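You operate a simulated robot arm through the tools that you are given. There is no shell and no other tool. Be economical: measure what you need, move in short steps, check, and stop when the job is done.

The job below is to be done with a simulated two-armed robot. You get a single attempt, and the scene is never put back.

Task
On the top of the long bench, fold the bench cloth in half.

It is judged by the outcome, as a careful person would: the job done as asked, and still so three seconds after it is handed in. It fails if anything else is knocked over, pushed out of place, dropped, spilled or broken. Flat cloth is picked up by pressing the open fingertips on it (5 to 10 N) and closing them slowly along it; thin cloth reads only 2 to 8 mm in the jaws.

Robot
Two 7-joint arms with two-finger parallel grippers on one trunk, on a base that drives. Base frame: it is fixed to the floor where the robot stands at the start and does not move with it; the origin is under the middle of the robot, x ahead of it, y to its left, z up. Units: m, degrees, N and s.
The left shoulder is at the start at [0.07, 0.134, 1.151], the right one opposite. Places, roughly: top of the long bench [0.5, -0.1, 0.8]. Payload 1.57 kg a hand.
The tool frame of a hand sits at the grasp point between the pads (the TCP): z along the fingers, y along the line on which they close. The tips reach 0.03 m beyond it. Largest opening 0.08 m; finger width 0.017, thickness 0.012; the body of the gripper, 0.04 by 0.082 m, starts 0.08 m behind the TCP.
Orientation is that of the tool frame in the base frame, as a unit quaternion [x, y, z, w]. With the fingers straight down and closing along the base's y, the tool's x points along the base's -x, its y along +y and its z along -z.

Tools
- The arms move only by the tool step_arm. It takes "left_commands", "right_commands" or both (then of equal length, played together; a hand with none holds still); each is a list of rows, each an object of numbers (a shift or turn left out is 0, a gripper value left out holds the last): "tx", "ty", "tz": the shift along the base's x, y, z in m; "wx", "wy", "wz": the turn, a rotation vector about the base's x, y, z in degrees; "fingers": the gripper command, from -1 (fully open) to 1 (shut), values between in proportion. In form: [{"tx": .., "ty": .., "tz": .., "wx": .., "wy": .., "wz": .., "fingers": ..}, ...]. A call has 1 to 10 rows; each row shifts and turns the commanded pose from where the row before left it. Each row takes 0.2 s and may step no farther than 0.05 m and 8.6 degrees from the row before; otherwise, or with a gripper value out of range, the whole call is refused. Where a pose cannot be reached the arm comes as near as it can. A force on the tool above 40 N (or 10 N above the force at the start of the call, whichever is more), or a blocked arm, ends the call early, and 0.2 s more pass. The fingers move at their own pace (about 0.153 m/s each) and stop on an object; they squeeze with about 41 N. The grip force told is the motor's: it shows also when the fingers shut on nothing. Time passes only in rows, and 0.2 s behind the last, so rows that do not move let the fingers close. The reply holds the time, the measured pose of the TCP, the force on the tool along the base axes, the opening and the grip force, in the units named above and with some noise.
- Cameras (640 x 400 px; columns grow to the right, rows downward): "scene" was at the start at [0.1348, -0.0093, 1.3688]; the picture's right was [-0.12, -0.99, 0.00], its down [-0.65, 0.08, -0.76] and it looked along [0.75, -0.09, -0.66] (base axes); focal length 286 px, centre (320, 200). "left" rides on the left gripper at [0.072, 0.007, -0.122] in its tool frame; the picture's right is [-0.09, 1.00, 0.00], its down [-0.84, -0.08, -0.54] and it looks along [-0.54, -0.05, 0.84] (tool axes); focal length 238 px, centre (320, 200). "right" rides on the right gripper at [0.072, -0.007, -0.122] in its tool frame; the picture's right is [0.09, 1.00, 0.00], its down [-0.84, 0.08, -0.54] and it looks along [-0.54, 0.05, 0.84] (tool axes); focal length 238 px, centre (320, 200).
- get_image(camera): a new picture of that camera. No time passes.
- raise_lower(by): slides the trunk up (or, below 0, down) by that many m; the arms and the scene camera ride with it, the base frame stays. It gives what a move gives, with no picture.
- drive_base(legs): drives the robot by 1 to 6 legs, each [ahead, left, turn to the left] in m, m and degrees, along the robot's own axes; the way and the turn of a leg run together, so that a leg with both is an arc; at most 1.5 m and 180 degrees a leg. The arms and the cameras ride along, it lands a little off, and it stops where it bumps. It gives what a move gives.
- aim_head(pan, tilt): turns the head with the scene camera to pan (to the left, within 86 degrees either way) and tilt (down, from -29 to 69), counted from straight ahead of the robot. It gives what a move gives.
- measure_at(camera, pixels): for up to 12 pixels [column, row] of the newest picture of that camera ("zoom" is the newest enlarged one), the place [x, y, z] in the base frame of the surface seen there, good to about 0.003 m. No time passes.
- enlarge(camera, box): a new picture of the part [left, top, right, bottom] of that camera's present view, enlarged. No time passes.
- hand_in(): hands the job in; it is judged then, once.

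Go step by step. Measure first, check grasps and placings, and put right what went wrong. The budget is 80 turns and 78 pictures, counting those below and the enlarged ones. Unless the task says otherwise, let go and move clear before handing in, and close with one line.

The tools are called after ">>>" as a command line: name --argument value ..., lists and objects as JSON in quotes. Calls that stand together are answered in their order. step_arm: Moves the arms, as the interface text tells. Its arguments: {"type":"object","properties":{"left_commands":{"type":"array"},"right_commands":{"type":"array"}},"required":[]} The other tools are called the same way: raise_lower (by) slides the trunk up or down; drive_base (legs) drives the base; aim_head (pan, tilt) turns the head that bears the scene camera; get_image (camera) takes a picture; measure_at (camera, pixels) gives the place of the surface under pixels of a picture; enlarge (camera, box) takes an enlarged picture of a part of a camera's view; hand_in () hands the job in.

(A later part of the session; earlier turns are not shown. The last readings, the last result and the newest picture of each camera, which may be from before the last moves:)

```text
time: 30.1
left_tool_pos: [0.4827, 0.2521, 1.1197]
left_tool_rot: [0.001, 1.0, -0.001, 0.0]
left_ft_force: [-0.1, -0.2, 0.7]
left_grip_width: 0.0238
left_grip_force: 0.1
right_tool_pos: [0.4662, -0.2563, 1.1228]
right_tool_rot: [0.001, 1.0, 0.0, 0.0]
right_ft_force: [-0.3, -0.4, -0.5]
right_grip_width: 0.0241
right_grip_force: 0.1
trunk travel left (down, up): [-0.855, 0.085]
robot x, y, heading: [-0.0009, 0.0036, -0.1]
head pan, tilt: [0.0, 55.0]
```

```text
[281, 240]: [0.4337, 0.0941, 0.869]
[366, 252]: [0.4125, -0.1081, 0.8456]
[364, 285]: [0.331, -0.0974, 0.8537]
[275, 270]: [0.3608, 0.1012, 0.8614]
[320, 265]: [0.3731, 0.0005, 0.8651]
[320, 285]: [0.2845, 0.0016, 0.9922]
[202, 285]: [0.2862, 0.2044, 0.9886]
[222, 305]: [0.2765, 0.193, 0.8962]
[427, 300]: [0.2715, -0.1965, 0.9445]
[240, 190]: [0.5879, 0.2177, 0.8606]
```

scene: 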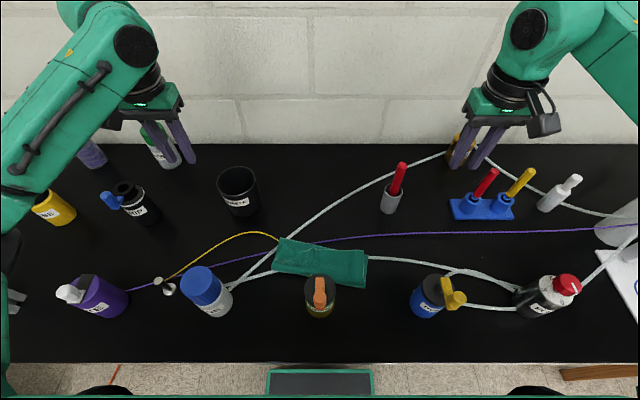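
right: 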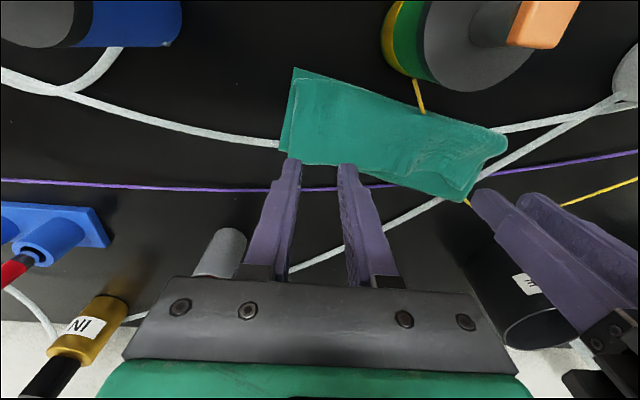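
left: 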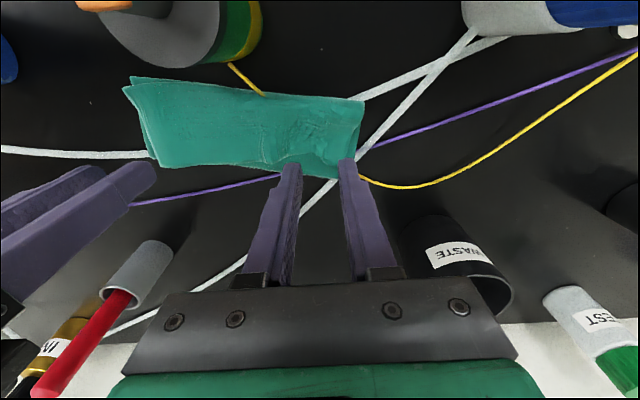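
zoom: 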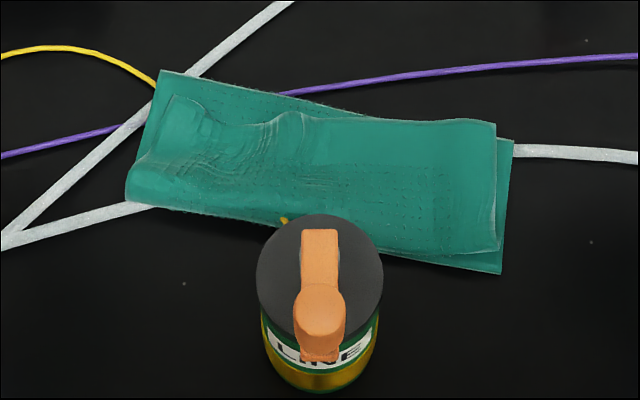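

The cloth's top layer shows a free edge facing the far side (zoom (165,95)-(495,123)), so the carried edge may have turned back on itself. I'll look closer with the hand cameras.

>>> enlarge --camera "left" --box '[0, 0, 320, 200]'

>>> enlarge --camera "right" --box '[360, 0, 640, 175]'

>>> enlarge --camera "scene" --box '[265, 230, 345, 280]'

>>> enlarge --camera "scene" --box '[310, 240, 390, 290]'

```text
2.00 times, centred on (160, 100) of left
```

zoom: 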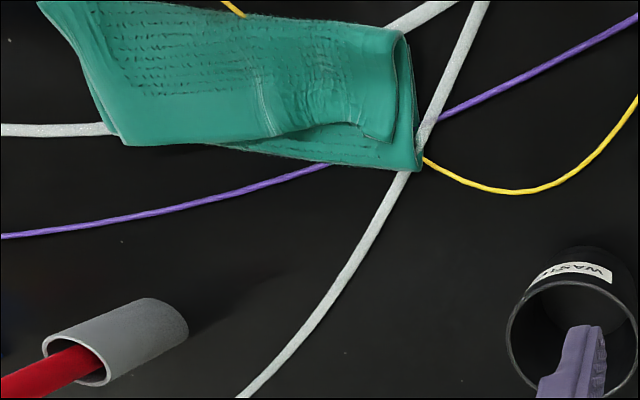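

```text
2.29 times, centred on (500, 88) of right
```

zoom: 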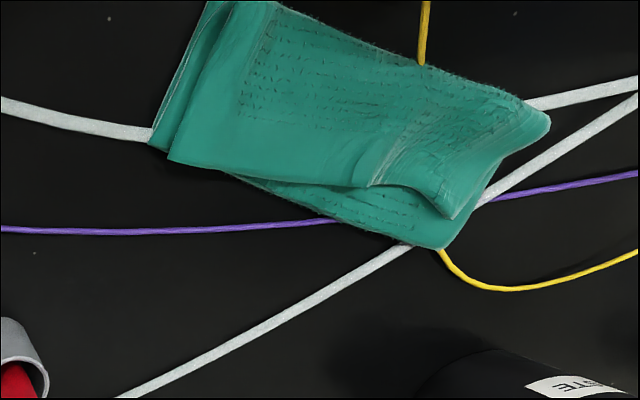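

```text
8.00 times, centred on (305, 255) of scene
```

zoom: 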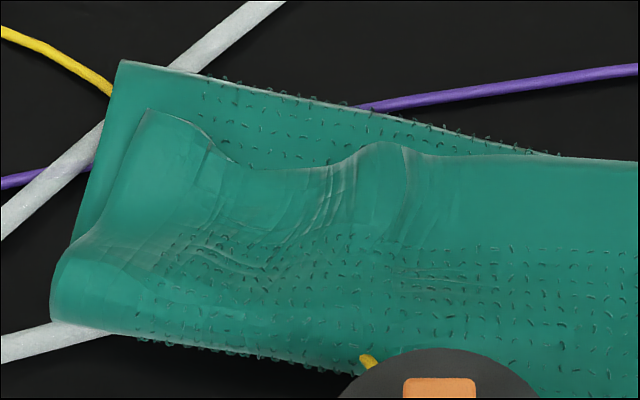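

```text
8.00 times, centred on (350, 265) of scene
```

zoom: 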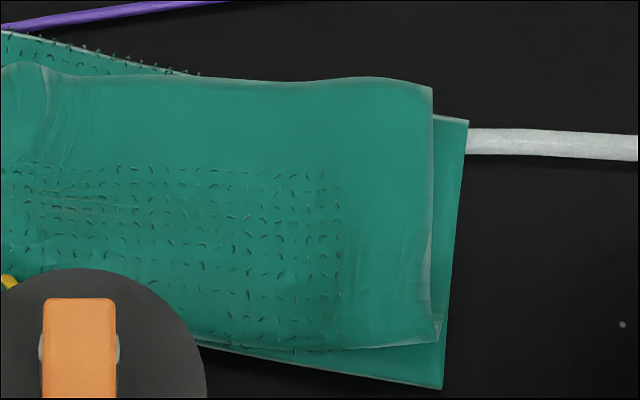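

It is a tri-fold: the far line is a crease and the top layer's free edge lies turned back towards +x. I'll regrasp that free edge right at its corners, pull it out flat, and re-fold with a shorter grip. First I'll measure the top-layer corners.

>>> measure_at --camera "scene" --pixels '[[285, 245], [363, 252], [362, 260], [287, 250], [310, 252], [355, 252], [345, 252], [363, 262]]'

>>> measure_at --camera "zoom" --pixels '[[425, 95], [395, 120], [340, 100], [380, 88], [440, 380], [460, 130]]'

```text
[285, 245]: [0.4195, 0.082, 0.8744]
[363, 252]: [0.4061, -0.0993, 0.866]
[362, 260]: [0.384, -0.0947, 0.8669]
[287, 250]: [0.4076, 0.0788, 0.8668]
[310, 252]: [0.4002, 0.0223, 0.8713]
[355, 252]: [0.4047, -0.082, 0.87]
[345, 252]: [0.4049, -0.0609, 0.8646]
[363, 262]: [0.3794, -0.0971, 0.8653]
```

```text
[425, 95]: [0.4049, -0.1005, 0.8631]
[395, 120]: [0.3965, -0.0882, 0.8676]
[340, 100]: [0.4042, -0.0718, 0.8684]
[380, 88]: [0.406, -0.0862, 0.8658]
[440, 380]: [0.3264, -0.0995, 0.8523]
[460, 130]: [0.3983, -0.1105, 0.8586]
```

The top layer's corners are at (0.420,0.083) and (0.406,-0.100), z≈0.867. I'll move the hands over them, just above the cloth.

>>> step_arm --left_commands '[{"tx": -0.014, "ty": -0.039, "fingers": 0.1}, {"tx": -0.014, "ty": -0.039}, {"tx": -0.014, "ty": -0.039}, {"tx": -0.014, "ty": -0.039}, {"tx": -0.014, "ty": -0.038}, {"tz": -0.045}, {"tz": -0.045}, {"tz": -0.045}, {"tz": -0.045}, {"tz": -0.025}]' --right_commands '[{"tx": -0.0134, "ty": 0.0362, "fingers": 0.1}, {"tx": -0.0134, "ty": 0.0362}, {"tx": -0.0134, "ty": 0.0362}, {"tx": -0.0134, "ty": 0.0362}, {"tx": -0.0134, "ty": 0.0362}, {"tz": -0.045}, {"tz": -0.045}, {"tz": -0.045}, {"tz": -0.045}, {"tz": -0.028}]'

>>> get_image --camera "left"

>>> get_image --camera "right"

>>> get_image --camera "scene"

```text
time: 32.3
left_tool_pos: [0.4102, 0.0572, 0.9194]
left_tool_rot: [0.0, 1.0, 0.0, 0.0]
left_ft_force: [0.6, 0.7, 0.5]
left_grip_width: 0.0359
left_grip_force: 0.0
right_tool_pos: [0.4005, -0.0747, 0.9149]
right_tool_rot: [-0.001, 1.0, 0.0, -0.001]
right_ft_force: [-1.1, -0.5, 0.2]
right_grip_width: 0.0361
right_grip_force: 0.1
trunk travel left (down, up): [-0.855, 0.085]
robot x, y, heading: [-0.0031, -0.0017, -0.0]
head pan, tilt: [0.0, 55.0]
```

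```text
36 pictures are left
```

left: 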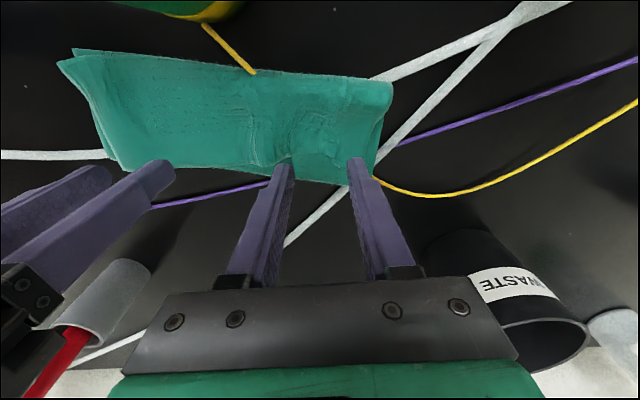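

```text
35 pictures are left
```

right: 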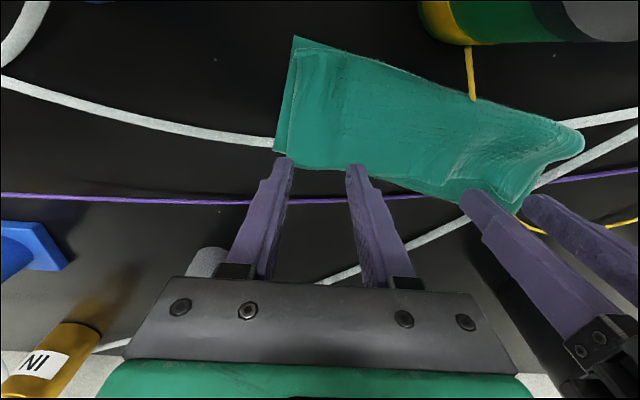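

```text
34 pictures are left
```

scene: 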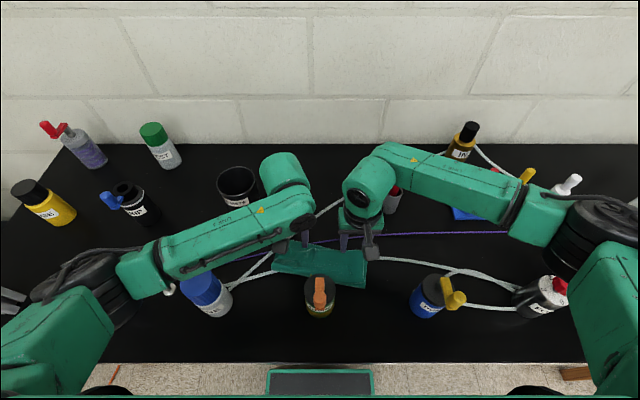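

The hands are aligned over the edge. I'll lower in small steps to contact.

>>> step_arm --left_commands '[{"tz": -0.012}, {"tz": -0.006}, {"tz": -0.004}, {"tz": -0.003}, {}]' --right_commands '[{"tz": -0.012}, {"tz": -0.005}, {"tz": -0.004}, {"tz": -0.003}, {}]'

```text
time: 33.5
left_tool_pos: [0.411, 0.0562, 0.8944]
left_tool_rot: [0.001, 1.0, 0.0, 0.0]
left_ft_force: [-0.1, -0.9, 0.4]
left_grip_width: 0.036
left_grip_force: 0.0
right_tool_pos: [0.4008, -0.0746, 0.891]
right_tool_rot: [0.0, 1.0, 0.0, 0.0]
right_ft_force: [0.7, 0.2, 2.2]
right_grip_width: 0.036
right_grip_force: 0.1
trunk travel left (down, up): [-0.855, 0.085]
robot x, y, heading: [-0.0024, 0.0001, -0.1]
head pan, tilt: [0.0, 55.0]
```

>>> step_arm --left_commands '[{"tz": -0.003}, {"tz": -0.002}, {"tz": -0.001}, {}]' --right_commands '[{"tz": -0.002}, {"tz": -0.001}, {}, {}]'

```text
time: 34.5
left_tool_pos: [0.4106, 0.0564, 0.8892]
left_tool_rot: [0.0, 1.0, 0.0, 0.002]
left_ft_force: [1.7, 1.2, 15.3]
left_grip_width: 0.0358
left_grip_force: 0.1
right_tool_pos: [0.4009, -0.0755, 0.8893]
right_tool_rot: [0.001, 1.0, 0.0, 0.001]
right_ft_force: [1.9, -0.6, 7.7]
right_grip_width: 0.036
right_grip_force: 0.0
trunk travel left (down, up): [-0.855, 0.085]
robot x, y, heading: [0.0034, 0.0015, 0.2]
head pan, tilt: [0.0, 55.0]
```

Left presses at 15 N, so I'll back it off slightly, then close slowly.

>>> step_arm --left_commands '[{"tz": 0.001}, {"fingers": 0.2}, {"fingers": 0.3}, {"fingers": 0.4}, {"fingers": 0.5}, {"fingers": 0.6}, {"fingers": 0.7}, {"fingers": 0.8}, {"fingers": 0.9}, {"fingers": 1.0}]' --right_commands '[{}, {"fingers": 0.2}, {"fingers": 0.3}, {"fingers": 0.4}, {"fingers": 0.5}, {"fingers": 0.6}, {"fingers": 0.7}, {"fingers": 0.8}, {"fingers": 0.9}, {"fingers": 1.0}]'

>>> get_image --camera "left"

>>> get_image --camera "right"

```text
time: 36.7
left_tool_pos: [0.4097, 0.0572, 0.8895]
left_tool_rot: [0.001, 1.0, 0.0, 0.0]
left_ft_force: [-0.2, 0.0, 11.0]
left_grip_width: 0.0046
left_grip_force: 25.5
right_tool_pos: [0.3995, -0.0759, 0.8879]
right_tool_rot: [0.0, 1.0, 0.0, 0.001]
right_ft_force: [0.2, 0.6, 4.5]
right_grip_width: 0.0
right_grip_force: 21.0
trunk travel left (down, up): [-0.855, 0.085]
robot x, y, heading: [0.0031, 0.0008, -0.1]
head pan, tilt: [0.0, 55.0]
```

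```text
33 pictures are left
```

left: 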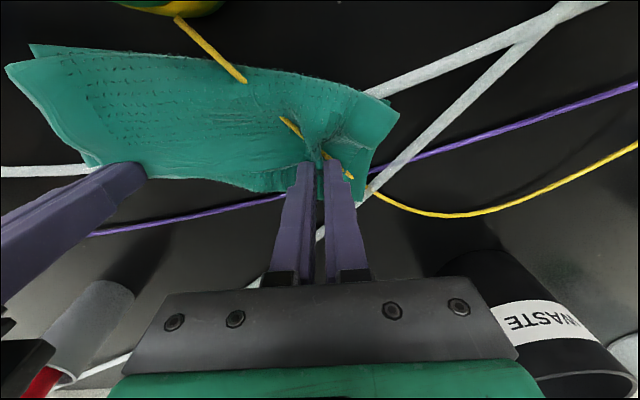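

```text
32 pictures are left
```

right: 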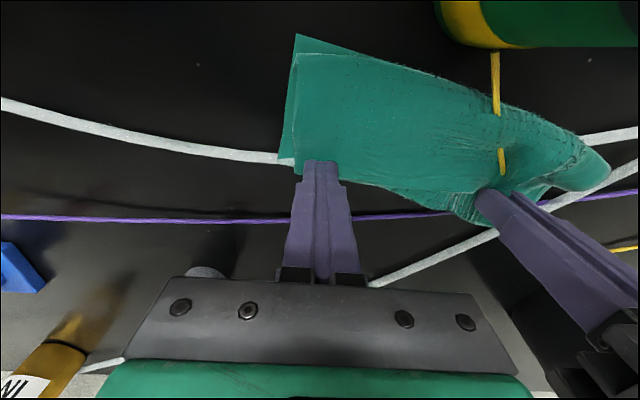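

Left holds (4.6 mm) and right slipped off. I'll retry the right with a bit more bite and press.

>>> step_arm --right_commands '[{"tz": 0.012}, {"fingers": 0.0, "tx": -0.004, "ty": 0.004}, {}, {"tz": -0.009}, {"tz": -0.004}, {}]'

```text
time: 38.1
left_tool_pos: [0.4091, 0.056, 0.8887]
left_tool_rot: [0.001, 1.0, 0.0, 0.001]
left_ft_force: [2.2, 0.3, 10.1]
left_grip_width: 0.0045
left_grip_force: 24.4
right_tool_pos: [0.3955, -0.071, 0.888]
right_tool_rot: [0.0, 1.0, 0.0, 0.0]
right_ft_force: [-1.8, -0.9, 10.2]
right_grip_width: 0.0399
right_grip_force: 0.0
trunk travel left (down, up): [-0.855, 0.085]
robot x, y, heading: [0.0034, 0.0022, 0.2]
head pan, tilt: [0.0, 55.0]
```

>>> step_arm --right_commands '[{"fingers": 0.1, "tz": -0.0005}, {"fingers": 0.2}, {"fingers": 0.3}, {"fingers": 0.4}, {"fingers": 0.5}, {"fingers": 0.6}, {"fingers": 0.7}, {"fingers": 0.8}, {"fingers": 0.9}, {"fingers": 1.0}]'

>>> get_image --camera "right"

```text
time: 40.3
left_tool_pos: [0.4099, 0.0562, 0.889]
left_tool_rot: [0.0, 1.0, 0.0, 0.0]
left_ft_force: [0.3, -9.9, 10.3]
left_grip_width: 0.0057
left_grip_force: 25.8
right_tool_pos: [0.3944, -0.0704, 0.8879]
right_tool_rot: [0.0, 1.0, 0.001, 0.001]
right_ft_force: [0.6, 12.7, 13.3]
right_grip_width: 0.005
right_grip_force: 25.3
trunk travel left (down, up): [-0.855, 0.085]
robot x, y, heading: [0.0004, 0.0036, -0.3]
head pan, tilt: [0.0, 55.0]
```

```text
31 pictures are left
```

right: 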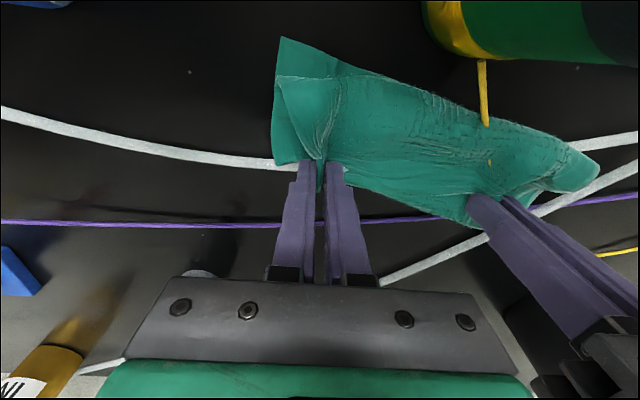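

Both hold. I'll lift 4 cm and pull towards +x to unroll the cloth.

>>> step_arm --left_commands '[{"tz": 0.015, "ty": -0.003}, {"tz": 0.015, "tx": 0.005}, {"tz": 0.01, "tx": 0.012}, {"tz": 0.005, "tx": 0.015}, {"tx": 0.016}, {"tx": 0.016}, {"tx": 0.016}, {"tx": 0.016}, {}]' --right_commands '[{"tz": 0.015, "ty": 0.003}, {"tz": 0.015, "tx": 0.005}, {"tz": 0.01, "tx": 0.012}, {"tz": 0.005, "tx": 0.015}, {"tx": 0.016}, {"tx": 0.016}, {"tx": 0.016}, {"tx": 0.016}, {}]'

>>> get_image --camera "scene"

>>> get_image --camera "left"

>>> get_image --camera "right"

```text
time: 42.3
left_tool_pos: [0.5053, 0.0539, 0.9336]
left_tool_rot: [0.0, 1.0, 0.0, 0.0]
left_ft_force: [0.2, -6.2, -0.5]
left_grip_width: 0.0049
left_grip_force: 25.1
right_tool_pos: [0.4929, -0.0673, 0.9315]
right_tool_rot: [0.0, 1.0, 0.0, 0.0]
right_ft_force: [-0.1, 5.4, -0.1]
right_grip_width: 0.0048
right_grip_force: 25.1
trunk travel left (down, up): [-0.855, 0.085]
robot x, y, heading: [-0.0036, 0.0003, -0.1]
head pan, tilt: [0.0, 55.0]
```

```text
30 pictures are left
```

scene: 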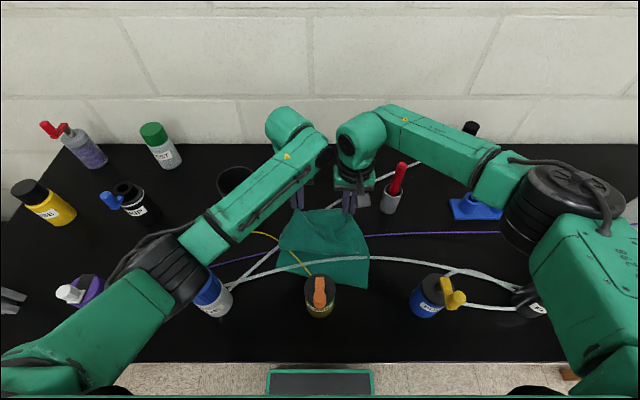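

```text
29 pictures are left
```

left: 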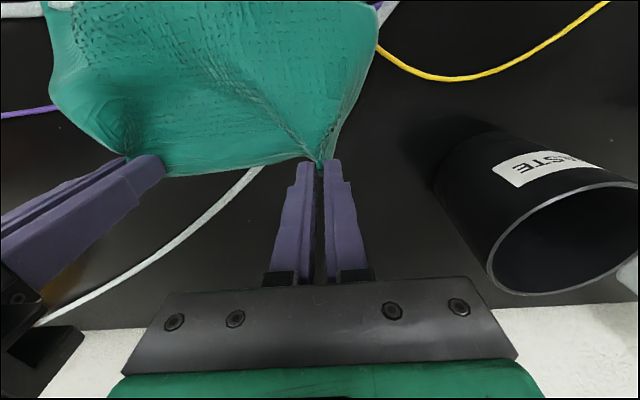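

```text
28 pictures are left
```

right: 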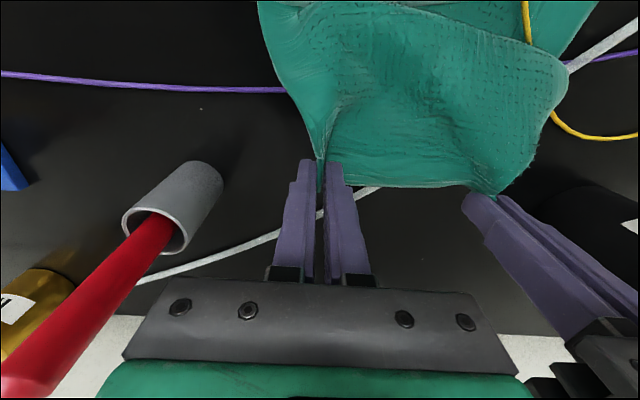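

The edge is now pinched right at its rim and the cloth has unrolled. I'll measure where the near edge and its corners lie.

>>> enlarge --camera "scene" --box '[240, 190, 400, 290]'

>>> measure_at --camera "scene" --pixels '[[367, 287], [281, 270], [290, 273], [345, 284], [330, 260], [330, 240], [330, 220], [284, 245], [364, 250]]'

```text
4.00 times, centred on (320, 240) of scene
```

zoom: 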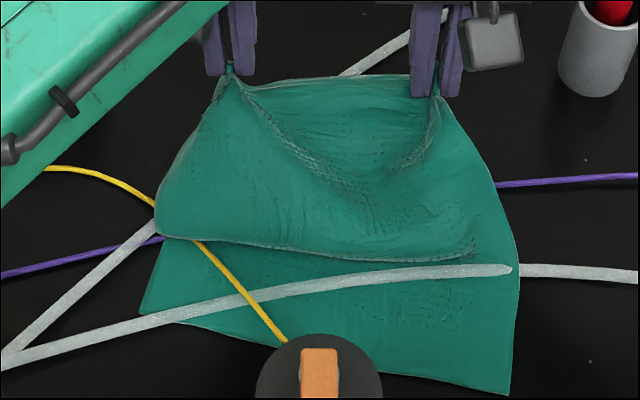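

```text
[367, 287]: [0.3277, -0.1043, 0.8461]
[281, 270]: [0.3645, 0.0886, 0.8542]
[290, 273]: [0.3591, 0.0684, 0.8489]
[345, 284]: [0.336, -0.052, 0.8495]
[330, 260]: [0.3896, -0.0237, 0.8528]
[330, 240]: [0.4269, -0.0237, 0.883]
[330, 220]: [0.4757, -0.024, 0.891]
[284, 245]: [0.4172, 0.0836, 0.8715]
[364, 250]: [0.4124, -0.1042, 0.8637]
```

The near edge runs NR (0.328,-0.104) to NL (0.361,0.10), slightly rotated. I'll pull the held edge farther out and lower until the cloth lies flat.

>>> step_arm --left_commands '[{"tx": 0.014, "ty": -0.002, "tz": -0.004}, {"tx": 0.014, "ty": -0.002, "tz": -0.006}, {"tx": 0.014, "ty": -0.002, "tz": -0.006}, {"tx": 0.014, "ty": -0.002, "tz": -0.008}, {"tx": 0.01, "ty": -0.001, "tz": -0.008}, {}]' --right_commands '[{"tx": 0.011, "ty": -0.0025, "tz": -0.004}, {"tx": 0.011, "ty": -0.0025, "tz": -0.006}, {"tx": 0.011, "ty": -0.0025, "tz": -0.006}, {"tx": 0.011, "ty": -0.0025, "tz": -0.008}, {"tx": 0.009, "ty": -0.0025, "tz": -0.008}, {}]'

>>> enlarge --camera "scene" --box '[240, 190, 400, 290]'

>>> measure_at --camera "zoom" --pixels '[[505, 380], [150, 305], [165, 220], [500, 230], [320, 200], [320, 130]]'

```text
time: 43.7
left_tool_pos: [0.5681, 0.0474, 0.9063]
left_tool_rot: [0.0, 1.0, -0.001, 0.001]
left_ft_force: [-0.6, -6.3, -0.4]
left_grip_width: 0.0059
left_grip_force: 25.9
left hand out of reach, approached as far as the arm can: row 5
right_tool_pos: [0.5453, -0.0797, 0.9015]
right_tool_rot: [-0.001, 1.0, 0.0, -0.001]
right_ft_force: [-0.1, 7.1, -0.4]
right_grip_width: 0.0045
right_grip_force: 25.7
trunk travel left (down, up): [-0.855, 0.085]
robot x, y, heading: [0.0014, -0.0003, -0.0]
head pan, tilt: [0.0, 55.0]
```

```text
4.00 times, centred on (320, 240) of scene
```

zoom: 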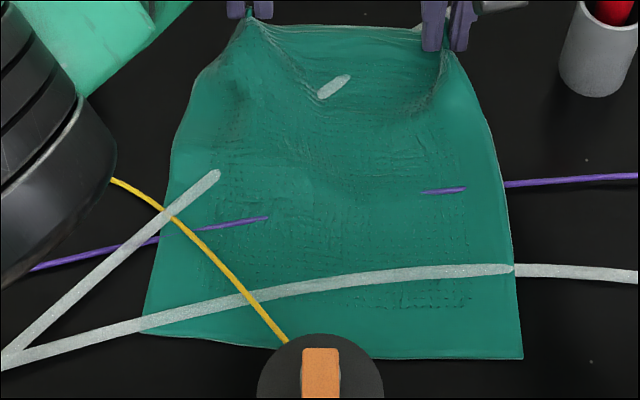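

```text
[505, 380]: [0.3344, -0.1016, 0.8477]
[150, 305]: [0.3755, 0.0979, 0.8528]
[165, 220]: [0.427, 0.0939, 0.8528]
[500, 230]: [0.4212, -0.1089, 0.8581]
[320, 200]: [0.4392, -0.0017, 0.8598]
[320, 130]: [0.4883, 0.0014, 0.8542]
```

The cloth is flat and held at the rim, with the near edge at x≈0.353. I'll do the first half of the new arc, shifting both hands slightly to +y to line up with the near corners.

>>> step_arm --left_commands '[{"tx": -0.0023, "ty": 0.0015, "tz": 0.0177}, {"tx": -0.0067, "ty": 0.0015, "tz": 0.0169}, {"tx": -0.0109, "ty": 0.0015, "tz": 0.0154}, {"tx": -0.0146, "ty": 0.0015, "tz": 0.0132}, {"tx": -0.0176, "ty": 0.0015, "tz": 0.0105}, {"tx": -0.0199, "ty": 0.0015, "tz": 0.0072}, {"tx": -0.0213, "ty": 0.0015, "tz": 0.0037}, {"tx": -0.0217, "ty": 0.0015}]' --right_commands '[{"tx": -0.0021, "ty": 0.0015, "tz": 0.0177}, {"tx": -0.0062, "ty": 0.0015, "tz": 0.0169}, {"tx": -0.0101, "ty": 0.0015, "tz": 0.0154}, {"tx": -0.0135, "ty": 0.0015, "tz": 0.0132}, {"tx": -0.0163, "ty": 0.0015, "tz": 0.0105}, {"tx": -0.0184, "ty": 0.0015, "tz": 0.0072}, {"tx": -0.0197, "ty": 0.0015, "tz": 0.0037}, {"tx": -0.0202, "ty": 0.0015}]'

>>> get_image --camera "scene"

>>> get_image --camera "left"

```text
time: 45.5
left_tool_pos: [0.4526, 0.0573, 0.9911]
left_tool_rot: [0.0, 1.0, 0.0, 0.0]
left_ft_force: [-0.7, -4.7, -0.5]
left_grip_width: 0.0055
left_grip_force: 25.1
right_tool_pos: [0.4379, -0.0691, 0.9857]
right_tool_rot: [0.0, 1.0, 0.0, 0.001]
right_ft_force: [0.4, 5.2, 0.6]
right_grip_width: 0.0047
right_grip_force: 25.2
trunk travel left (down, up): [-0.855, 0.085]
robot x, y, heading: [-0.0002, -0.0, 0.1]
head pan, tilt: [0.0, 55.0]
```

```text
25 pictures are left
```

scene: 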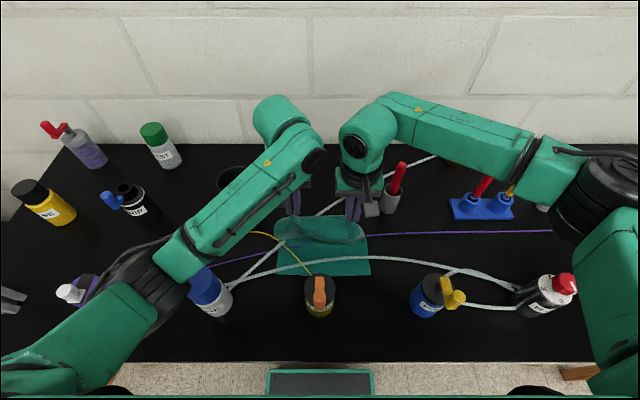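

```text
24 pictures are left
```

left: 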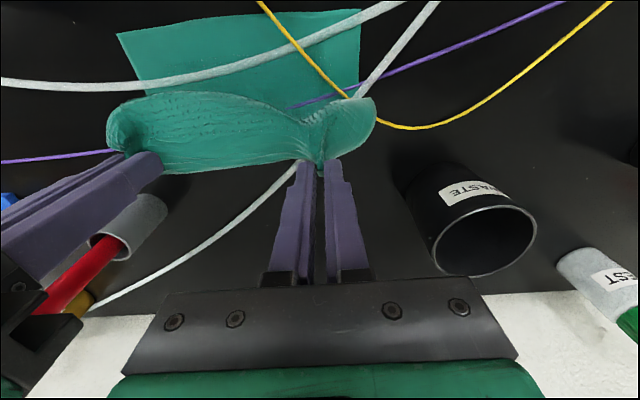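

The fold is proceeding symmetrically. Continuing the descent towards the near edge with no tilt, stopping just above to inspect.

>>> step_arm --left_commands '[{"tx": -0.0207, "tz": -0.0039}, {"tx": -0.0193, "tz": -0.0077}, {"tx": -0.0171, "tz": -0.0111}, {"tx": -0.0141, "tz": -0.014}, {"tx": -0.0106, "tz": -0.0164}, {"tx": -0.0065, "tz": -0.018}, {}]' --right_commands '[{"tx": -0.0194, "tz": -0.0039}, {"tx": -0.0181, "tz": -0.0077}, {"tx": -0.0161, "tz": -0.0111}, {"tx": -0.0133, "tz": -0.014}, {"tx": -0.0099, "tz": -0.0164}, {"tx": -0.0061, "tz": -0.014}, {}]'

>>> get_image --camera "left"

>>> get_image --camera "right"

>>> get_image --camera "scene"

```text
time: 47.1
left_tool_pos: [0.3657, 0.0577, 0.9183]
left_tool_rot: [0.0, 1.0, 0.001, 0.0]
left_ft_force: [0.5, -5.9, -0.3]
left_grip_width: 0.0056
left_grip_force: 25.7
right_tool_pos: [0.3572, -0.0686, 0.9186]
right_tool_rot: [0.001, 1.0, 0.0, 0.0]
right_ft_force: [-0.3, 6.2, 0.3]
right_grip_width: 0.0046
right_grip_force: 25.4
trunk travel left (down, up): [-0.855, 0.085]
robot x, y, heading: [0.0018, -0.0014, -0.0]
head pan, tilt: [0.0, 55.0]
```

```text
23 pictures are left
```

left: 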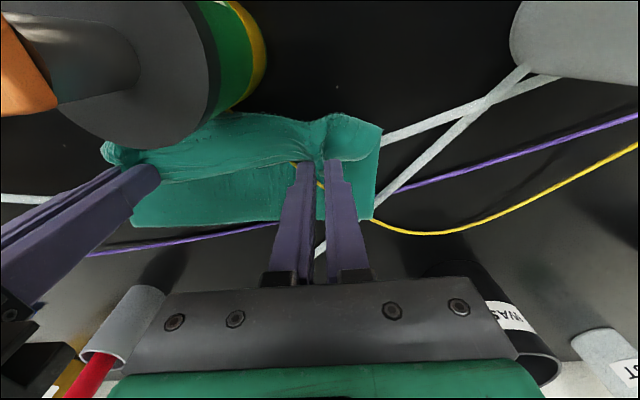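

```text
22 pictures are left
```

right: 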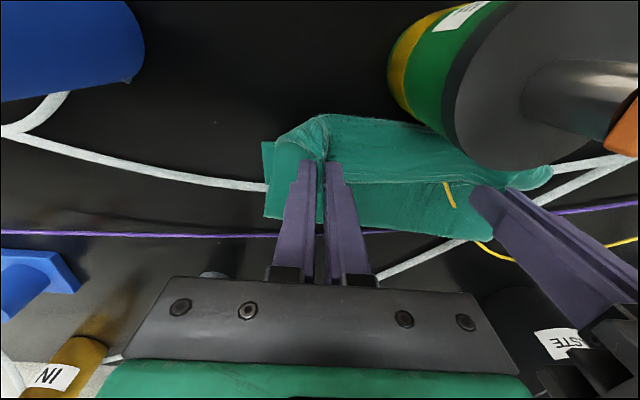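

```text
21 pictures are left
```

scene: 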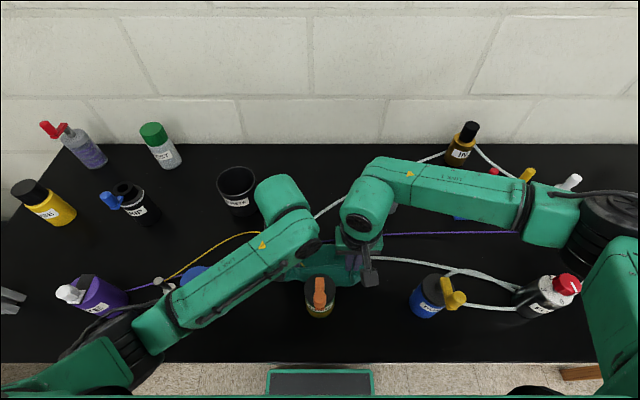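

The stiff cloth leaves the fingers towards -x and curls, so the lip is turning back again. I'll set the edge down a bit farther out, release, and regrasp with the hands leaning the other way (fingers pointing towards me) so the hands can rotate the edge over.

>>> step_arm --left_commands '[{"tx": 0.015, "tz": 0.0}, {"tx": 0.015, "tz": -0.004}, {"tx": 0.015, "tz": -0.006}, {"tx": 0.012, "tz": -0.008}, {"tx": 0.008, "tz": -0.008}, {"fingers": 0.7}, {"fingers": 0.3}, {}, {"tz": 0.03}, {"tz": 0.05}]' --right_commands '[{"tx": 0.015, "tz": 0.0}, {"tx": 0.015, "tz": -0.004}, {"tx": 0.015, "tz": -0.006}, {"tx": 0.012, "tz": -0.008}, {"tx": 0.008, "tz": -0.008}, {"fingers": 0.7}, {"fingers": 0.3}, {}, {"tz": 0.03}, {"tz": 0.05}]'

>>> get_image --camera "left"

>>> measure_at --camera "left" --pixels '[[150, 150], [200, 150], [250, 150], [330, 150], [300, 170], [320, 100], [200, 100]]'

```text
time: 49.3
left_tool_pos: [0.4289, 0.0593, 0.9713]
left_tool_rot: [0.001, 1.0, 0.0, 0.0]
left_ft_force: [-0.7, -0.5, -1.2]
left_grip_width: 0.0282
left_grip_force: 0.0
right_tool_pos: [0.4214, -0.0699, 0.9703]
right_tool_rot: [0.0, 1.0, 0.0, 0.0]
right_ft_force: [-0.4, 0.6, 0.4]
right_grip_width: 0.0279
right_grip_force: 0.1
trunk travel left (down, up): [-0.855, 0.085]
robot x, y, heading: [0.0031, -0.0003, -0.1]
head pan, tilt: [0.0, 55.0]
```

```text
20 pictures are left
```

left: 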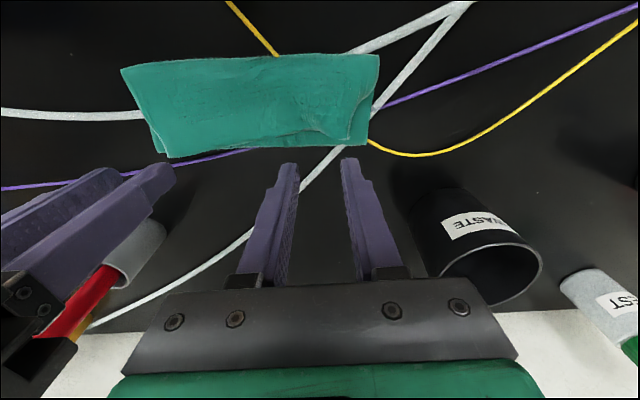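

```text
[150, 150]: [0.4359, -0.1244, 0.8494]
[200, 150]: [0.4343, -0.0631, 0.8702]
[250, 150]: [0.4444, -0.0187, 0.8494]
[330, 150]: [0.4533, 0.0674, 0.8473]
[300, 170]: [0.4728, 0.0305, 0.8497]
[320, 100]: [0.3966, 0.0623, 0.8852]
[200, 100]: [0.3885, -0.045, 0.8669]
```

The cloth is now a compact tri-fold with its free top edge near x≈0.435. One zoom will locate that edge's corners.

>>> enlarge --camera "left" --box '[100, 30, 420, 230]'

>>> measure_at --camera "zoom" --pixels '[[130, 250], [175, 240], [250, 225], [330, 215], [420, 195], [470, 210], [500, 215], [520, 215], [300, 70], [100, 90], [540, 60]]'

```text
2.00 times, centred on (260, 130) of left
```

zoom: 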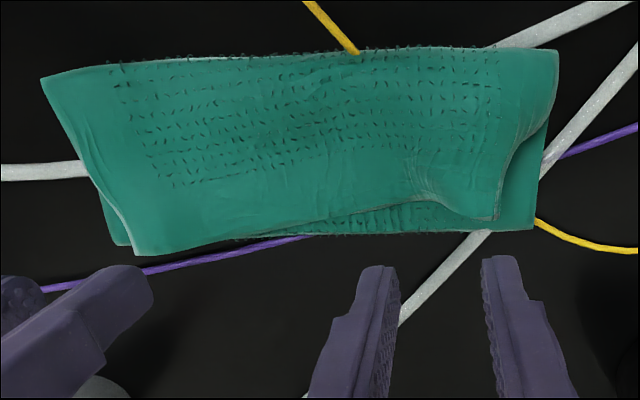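

```text
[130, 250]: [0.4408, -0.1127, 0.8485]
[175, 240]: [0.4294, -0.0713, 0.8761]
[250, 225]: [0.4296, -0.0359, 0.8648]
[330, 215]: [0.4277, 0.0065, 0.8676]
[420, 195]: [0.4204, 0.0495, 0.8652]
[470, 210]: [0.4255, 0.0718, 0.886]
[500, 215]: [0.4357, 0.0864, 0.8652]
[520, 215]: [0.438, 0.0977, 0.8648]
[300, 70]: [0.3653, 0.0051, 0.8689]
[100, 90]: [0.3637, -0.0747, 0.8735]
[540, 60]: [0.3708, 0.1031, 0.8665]
```

I'll lean the hands 35° (fingers towards me) above the top free edge and descend close to it.

>>> step_arm --left_commands '[{"wy": 7, "tx": 0.002, "fingers": 0.1}, {"wy": 7, "tx": 0.002}, {"wy": 7, "tx": 0.002}, {"wy": 7, "tx": 0.001}, {"wy": 7, "ty": -0.001}, {"tz": -0.03}, {"tz": -0.03}, {}]' --right_commands '[{"wy": 7, "tx": 0.005, "fingers": 0.1}, {"wy": 7, "tx": 0.005}, {"wy": 7, "tx": 0.005}, {"wy": 7, "tx": 0.004}, {"wy": 7, "tx": 0.002}, {"tz": -0.03}, {"tz": -0.03}, {}]'

>>> get_image --camera "scene"

```text
time: 51.1
left_tool_pos: [0.4378, 0.0573, 0.914]
left_tool_rot: [0.0, 0.954, -0.001, -0.301]
left_ft_force: [0.4, 0.0, 0.0]
left_grip_width: 0.036
left_grip_force: 0.1
right_tool_pos: [0.4337, -0.0665, 0.9274]
right_tool_rot: [0.0, 0.951, 0.0, -0.309]
right_ft_force: [-0.1, 0.0, 0.6]
right_grip_width: 0.0361
right_grip_force: 0.1
right hand out of reach, approached as far as the arm can: row 7
trunk travel left (down, up): [-0.855, 0.085]
robot x, y, heading: [0.0001, 0.0003, 0.1]
head pan, tilt: [0.0, 55.0]
```

```text
18 pictures are left
```

scene: 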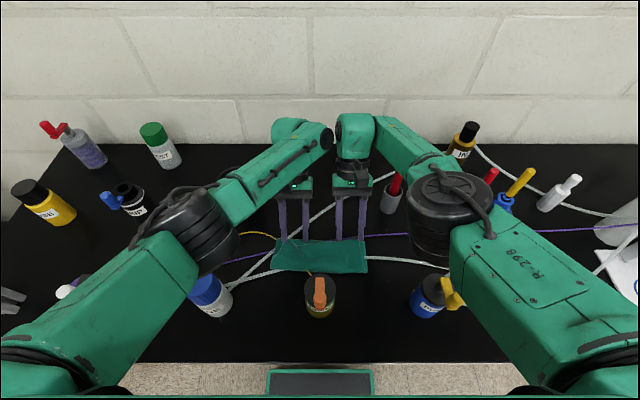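

The right arm is at its reach limit with the trunk this high. I'll raise the hands a little and lower the trunk by 5 cm.

>>> step_arm --left_commands '[{"tz": 0.03}, {"tz": 0.02}]' --right_commands '[{"tz": 0.03}, {"tz": 0.02}]'

>>> raise_lower --by -0.05

```text
time: 51.7
left_tool_pos: [0.4368, 0.0578, 0.9626]
left_tool_rot: [0.001, 0.954, 0.0, -0.301]
left_ft_force: [-0.1, 0.4, -0.9]
left_grip_width: 0.036
left_grip_force: 0.1
right_tool_pos: [0.4347, -0.065, 0.9769]
right_tool_rot: [0.0, 0.954, -0.002, -0.301]
right_ft_force: [1.0, 0.6, 0.1]
right_grip_width: 0.0362
right_grip_force: 0.0
trunk travel left (down, up): [-0.855, 0.085]
robot x, y, heading: [0.0029, -0.001, 0.1]
head pan, tilt: [0.0, 55.0]
```

```text
time: 52.6
left_tool_pos: [0.4386, 0.057, 0.9131]
left_tool_rot: [0.0, 0.954, 0.0, -0.301]
left_ft_force: [-0.6, -0.2, -0.3]
left_grip_width: 0.0361
left_grip_force: 0.0
right_tool_pos: [0.4348, -0.0668, 0.9276]
right_tool_rot: [0.0, 0.953, 0.0, -0.302]
right_ft_force: [0.7, -0.3, 0.3]
right_grip_width: 0.036
right_grip_force: 0.0
trunk travel left (down, up): [-0.805, 0.135]
robot x, y, heading: [-0.0007, -0.001, -0.3]
head pan, tilt: [0.0, 55.0]
```

Now move right to its target, and lower both to contact in small steps.

>>> step_arm --left_commands '[{}, {"tz": -0.006}, {"tz": -0.004}, {"tz": -0.003}, {"tz": -0.003}, {}]' --right_commands '[{"tx": 0.007, "ty": -0.004}, {"tz": -0.015}, {"tz": -0.008}, {"tz": -0.004}, {"tz": -0.003}, {}]'

>>> get_image --camera "left"

```text
time: 54.0
left_tool_pos: [0.4374, 0.0563, 0.8962]
left_tool_rot: [0.0, 0.954, 0.0, -0.301]
left_ft_force: [0.0, -0.2, 0.0]
left_grip_width: 0.0363
left_grip_force: 0.0
right_tool_pos: [0.4419, -0.0697, 0.8969]
right_tool_rot: [0.001, 0.954, 0.0, -0.301]
right_ft_force: [0.5, -0.1, -0.3]
right_grip_width: 0.036
right_grip_force: 0.0
trunk travel left (down, up): [-0.805, 0.135]
robot x, y, heading: [0.0019, -0.0008, -0.2]
head pan, tilt: [0.0, 55.0]
```

```text
17 pictures are left
```

left: 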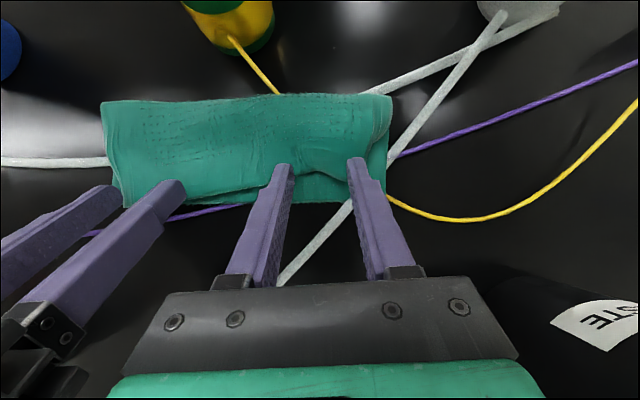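

Aligned; no contact yet. I'll nudge left slightly inward onto the cloth and keep lowering.

>>> step_arm --left_commands '[{"tx": -0.004, "tz": -0.002}, {"tz": -0.002}, {"tz": -0.002}, {}]' --right_commands '[{"tx": -0.002, "tz": -0.002}, {"tz": -0.002}, {"tz": -0.002}, {}]'

```text
time: 55.0
left_tool_pos: [0.433, 0.0584, 0.8899]
left_tool_rot: [0.0, 0.954, 0.0, -0.301]
left_ft_force: [0.7, 0.3, 2.1]
left_grip_width: 0.0361
left_grip_force: 0.0
right_tool_pos: [0.4394, -0.0708, 0.8901]
right_tool_rot: [0.0, 0.954, 0.0, -0.3]
right_ft_force: [-0.5, -0.4, -0.4]
right_grip_width: 0.0359
right_grip_force: 0.1
trunk travel left (down, up): [-0.805, 0.135]
robot x, y, heading: [0.0031, 0.0011, -0.3]
head pan, tilt: [0.0, 55.0]
```

>>> step_arm --left_commands '[{"tz": -0.002}, {}, {}, {}]' --right_commands '[{"tz": -0.002}, {"tz": -0.0015}, {"tz": -0.0015}, {}]'

```text
time: 56.0
left_tool_pos: [0.4334, 0.0565, 0.8886]
left_tool_rot: [0.0, 0.954, -0.001, -0.3]
left_ft_force: [0.3, 1.1, 6.4]
left_grip_width: 0.0364
left_grip_force: 0.2
right_tool_pos: [0.4385, -0.0716, 0.8876]
right_tool_rot: [0.0, 0.954, 0.0, -0.3]
right_ft_force: [0.3, -0.1, 5.9]
right_grip_width: 0.036
right_grip_force: 0.0
trunk travel left (down, up): [-0.805, 0.135]
robot x, y, heading: [-0.0004, 0.0028, -0.2]
head pan, tilt: [0.0, 55.0]
```

>>> step_arm --left_commands '[{"tz": -0.001, "fingers": 0.2}, {"fingers": 0.3}, {"fingers": 0.4}, {"fingers": 0.5}, {"fingers": 0.6}, {"fingers": 0.7}, {"fingers": 0.8}, {"fingers": 0.9}, {"fingers": 1.0}, {}]' --right_commands '[{"tz": -0.0015, "fingers": 0.2}, {"fingers": 0.3}, {"fingers": 0.4}, {"fingers": 0.5}, {"fingers": 0.6}, {"fingers": 0.7}, {"fingers": 0.8}, {"fingers": 0.9}, {"fingers": 1.0}, {}]'

>>> get_image --camera "left"

```text
time: 58.2
left_tool_pos: [0.4314, 0.0583, 0.8882]
left_tool_rot: [-0.001, 0.954, 0.0, -0.3]
left_ft_force: [0.3, 1.7, 7.3]
left_grip_width: 0.0002
left_grip_force: 21.1
right_tool_pos: [0.4387, -0.0709, 0.8855]
right_tool_rot: [-0.001, 0.954, 0.0, -0.3]
right_ft_force: [0.7, 1.5, 7.6]
right_grip_width: 0.0039
right_grip_force: 25.3
trunk travel left (down, up): [-0.805, 0.135]
robot x, y, heading: [0.0015, 0.0018, -0.1]
head pan, tilt: [0.0, 55.0]
```

```text
16 pictures are left
```

left: 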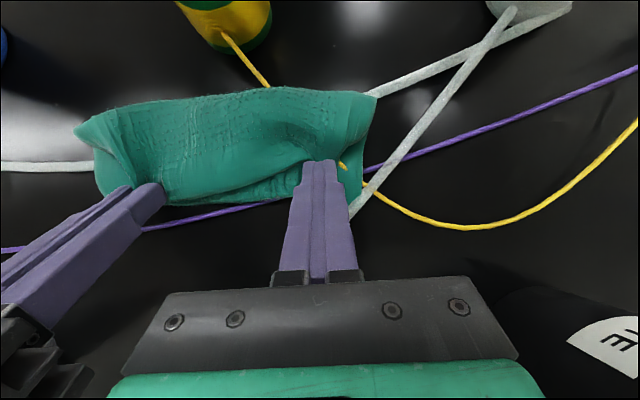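

Right holds now and left slipped. I'll retry left a bit inward and with a firmer press.

>>> step_arm --left_commands '[{"tz": 0.014, "tx": 0.003}, {"fingers": 0.0, "ty": -0.012, "tx": -0.008}, {}, {"tz": -0.009}, {"tz": -0.004}, {"tz": -0.0015}, {}]'

```text
time: 59.8
left_tool_pos: [0.427, 0.0449, 0.8887]
left_tool_rot: [0.001, 0.954, 0.0, -0.299]
left_ft_force: [2.0, 0.2, 12.0]
left_grip_width: 0.0401
left_grip_force: 0.2
right_tool_pos: [0.4385, -0.0707, 0.8868]
right_tool_rot: [0.0, 0.954, 0.0, -0.3]
right_ft_force: [0.7, -0.3, 5.5]
right_grip_width: 0.0043
right_grip_force: 24.4
trunk travel left (down, up): [-0.805, 0.135]
robot x, y, heading: [-0.0003, -0.0021, -0.3]
head pan, tilt: [0.0, 55.0]
```

>>> step_arm --left_commands '[{"fingers": 0.1}, {"fingers": 0.2}, {"fingers": 0.3}, {"fingers": 0.4}, {"fingers": 0.5}, {"fingers": 0.6}, {"fingers": 0.7}, {"fingers": 0.8}, {"fingers": 0.9}, {"fingers": 1.0}]'

>>> get_image --camera "left"

```text
time: 62.0
left_tool_pos: [0.4271, 0.0455, 0.8881]
left_tool_rot: [0.0, 0.954, -0.001, -0.3]
left_ft_force: [1.5, -7.4, 10.5]
left_grip_width: 0.0046
left_grip_force: 25.3
right_tool_pos: [0.437, -0.0704, 0.8862]
right_tool_rot: [0.0, 0.954, 0.002, -0.3]
right_ft_force: [-1.4, 7.0, 4.9]
right_grip_width: 0.0046
right_grip_force: 24.5
trunk travel left (down, up): [-0.805, 0.135]
robot x, y, heading: [-0.002, 0.0005, 0.1]
head pan, tilt: [0.0, 55.0]
```

```text
15 pictures are left
```

left: 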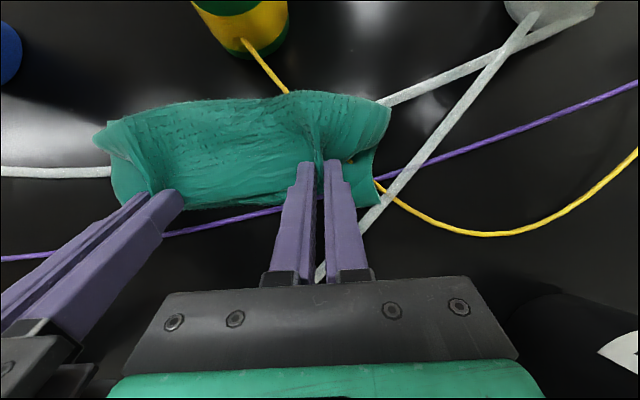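

Both hold (4.6 mm each). Now I'll lift and pull outward to lay out the lower half, reducing the lean gradually.

>>> step_arm --left_commands '[{"tz": 0.012, "ty": -0.002}, {"tz": 0.012, "tx": 0.008}, {"tz": 0.01, "tx": 0.014, "wy": -3}, {"tz": 0.006, "tx": 0.016, "wy": -4}, {"tx": 0.016, "wy": -4}, {"tx": 0.016, "wy": -4}, {"tx": 0.014, "wy": -4}, {"tx": 0.01, "wy": -3}, {}]' --right_commands '[{"tz": 0.012, "ty": 0.002}, {"tz": 0.012, "tx": 0.006}, {"tz": 0.01, "tx": 0.013, "wy": -3}, {"tz": 0.006, "tx": 0.014, "wy": -4}, {"tx": 0.014, "wy": -4}, {"tx": 0.014, "wy": -4}, {"tx": 0.013, "wy": -4}, {"tx": 0.009, "wy": -3}, {}]'

>>> enlarge --camera "scene" --box '[240, 190, 400, 290]'

>>> measure_at --camera "scene" --pixels '[[275, 240], [365, 240], [320, 240], [320, 230], [320, 260], [360, 270], [280, 265]]'

```text
time: 64.0
left_tool_pos: [0.5214, 0.0414, 0.927]
left_tool_rot: [0.0, 0.994, 0.0, -0.113]
left_ft_force: [-0.3, -0.8, 0.3]
left_grip_width: 0.0045
left_grip_force: 24.4
right_tool_pos: [0.5237, -0.0703, 0.9237]
right_tool_rot: [0.0, 0.994, -0.001, -0.113]
right_ft_force: [0.2, -0.6, -0.4]
right_grip_width: 0.0043
right_grip_force: 24.8
trunk travel left (down, up): [-0.805, 0.135]
robot x, y, heading: [0.0015, -0.0005, 0.0]
head pan, tilt: [0.0, 55.0]
```

```text
4.00 times, centred on (320, 240) of scene
```

zoom: 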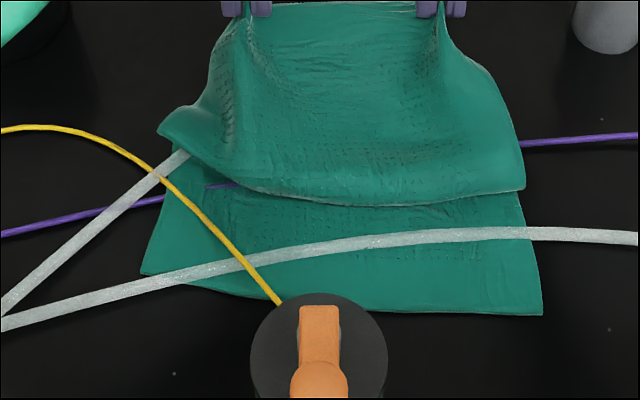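

```text
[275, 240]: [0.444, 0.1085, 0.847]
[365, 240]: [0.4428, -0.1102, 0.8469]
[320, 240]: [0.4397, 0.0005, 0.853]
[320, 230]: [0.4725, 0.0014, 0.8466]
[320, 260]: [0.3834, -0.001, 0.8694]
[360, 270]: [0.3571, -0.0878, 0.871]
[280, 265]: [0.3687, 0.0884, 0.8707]
```

I'll measure from this newest zoom: the near edge corners and the hanging fold line.

>>> measure_at --camera "zoom" --pixels '[[150, 268], [530, 305], [320, 300], [320, 210], [320, 195], [200, 160], [515, 185], [530, 240]]'

```text
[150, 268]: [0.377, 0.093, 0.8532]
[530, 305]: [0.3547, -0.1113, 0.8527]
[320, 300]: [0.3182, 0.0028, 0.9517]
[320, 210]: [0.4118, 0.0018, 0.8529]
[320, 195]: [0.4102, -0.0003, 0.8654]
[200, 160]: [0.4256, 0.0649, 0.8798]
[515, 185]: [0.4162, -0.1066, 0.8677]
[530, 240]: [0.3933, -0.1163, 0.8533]
```

The near edge is at x≈0.36 with some slack left at x≈0.41. I'll pull out 3 cm more, then go up to the apex with progressive tilt and shift slightly +y.

>>> step_arm --left_commands '[{"tx": 0.012, "wy": -3}, {"tx": 0.012, "wy": -3}, {"tx": 0.008, "wy": -3}, {"tx": -0.004, "tz": 0.018, "wy": -3, "ty": 0.002}, {"tx": -0.01, "tz": 0.016, "wy": -3, "ty": 0.002}, {"tx": -0.015, "tz": 0.012, "wy": -3.5, "ty": 0.002}, {"tx": -0.018, "tz": 0.009, "wy": -3.5, "ty": 0.002}, {"tx": -0.02, "tz": 0.006, "wy": -3.5, "ty": 0.002}, {"tx": -0.02, "tz": 0.004, "wy": -3.5, "ty": 0.002}]' --right_commands '[{"tx": 0.012, "wy": -3}, {"tx": 0.008, "wy": -3}, {"tx": 0.006, "wy": -3}, {"tx": -0.004, "tz": 0.018, "wy": -3, "ty": 0.002}, {"tx": -0.01, "tz": 0.016, "wy": -3, "ty": 0.002}, {"tx": -0.015, "tz": 0.012, "wy": -3.5, "ty": 0.002}, {"tx": -0.018, "tz": 0.009, "wy": -3.5, "ty": 0.002}, {"tx": -0.02, "tz": 0.006, "wy": -3.5, "ty": 0.002}, {"tx": -0.021, "tz": 0.004, "wy": -3.5, "ty": 0.002}]'

>>> get_image --camera "left"

```text
time: 66.0
left_tool_pos: [0.4652, 0.0547, 0.9915]
left_tool_rot: [0.001, 0.99, -0.001, 0.141]
left_ft_force: [-0.8, 0.2, 0.8]
left_grip_width: 0.0046
left_grip_force: 24.8
right_tool_pos: [0.4592, -0.0566, 0.9887]
right_tool_rot: [0.0, 0.99, 0.0, 0.141]
right_ft_force: [1.1, 0.5, 0.2]
right_grip_width: 0.0042
right_grip_force: 24.7
trunk travel left (down, up): [-0.805, 0.135]
robot x, y, heading: [-0.0015, 0.0019, 0.0]
head pan, tilt: [0.0, 55.0]
```

```text
13 pictures are left
```

left: 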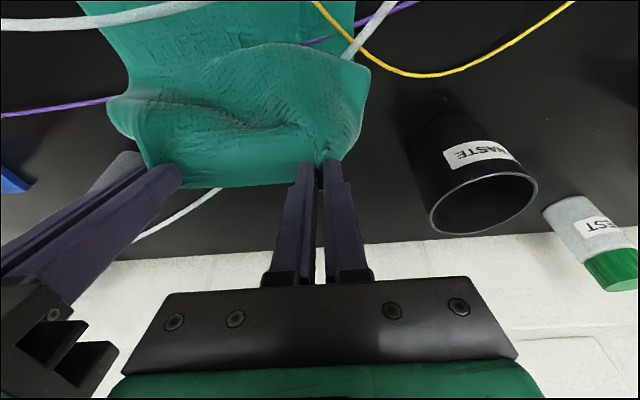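

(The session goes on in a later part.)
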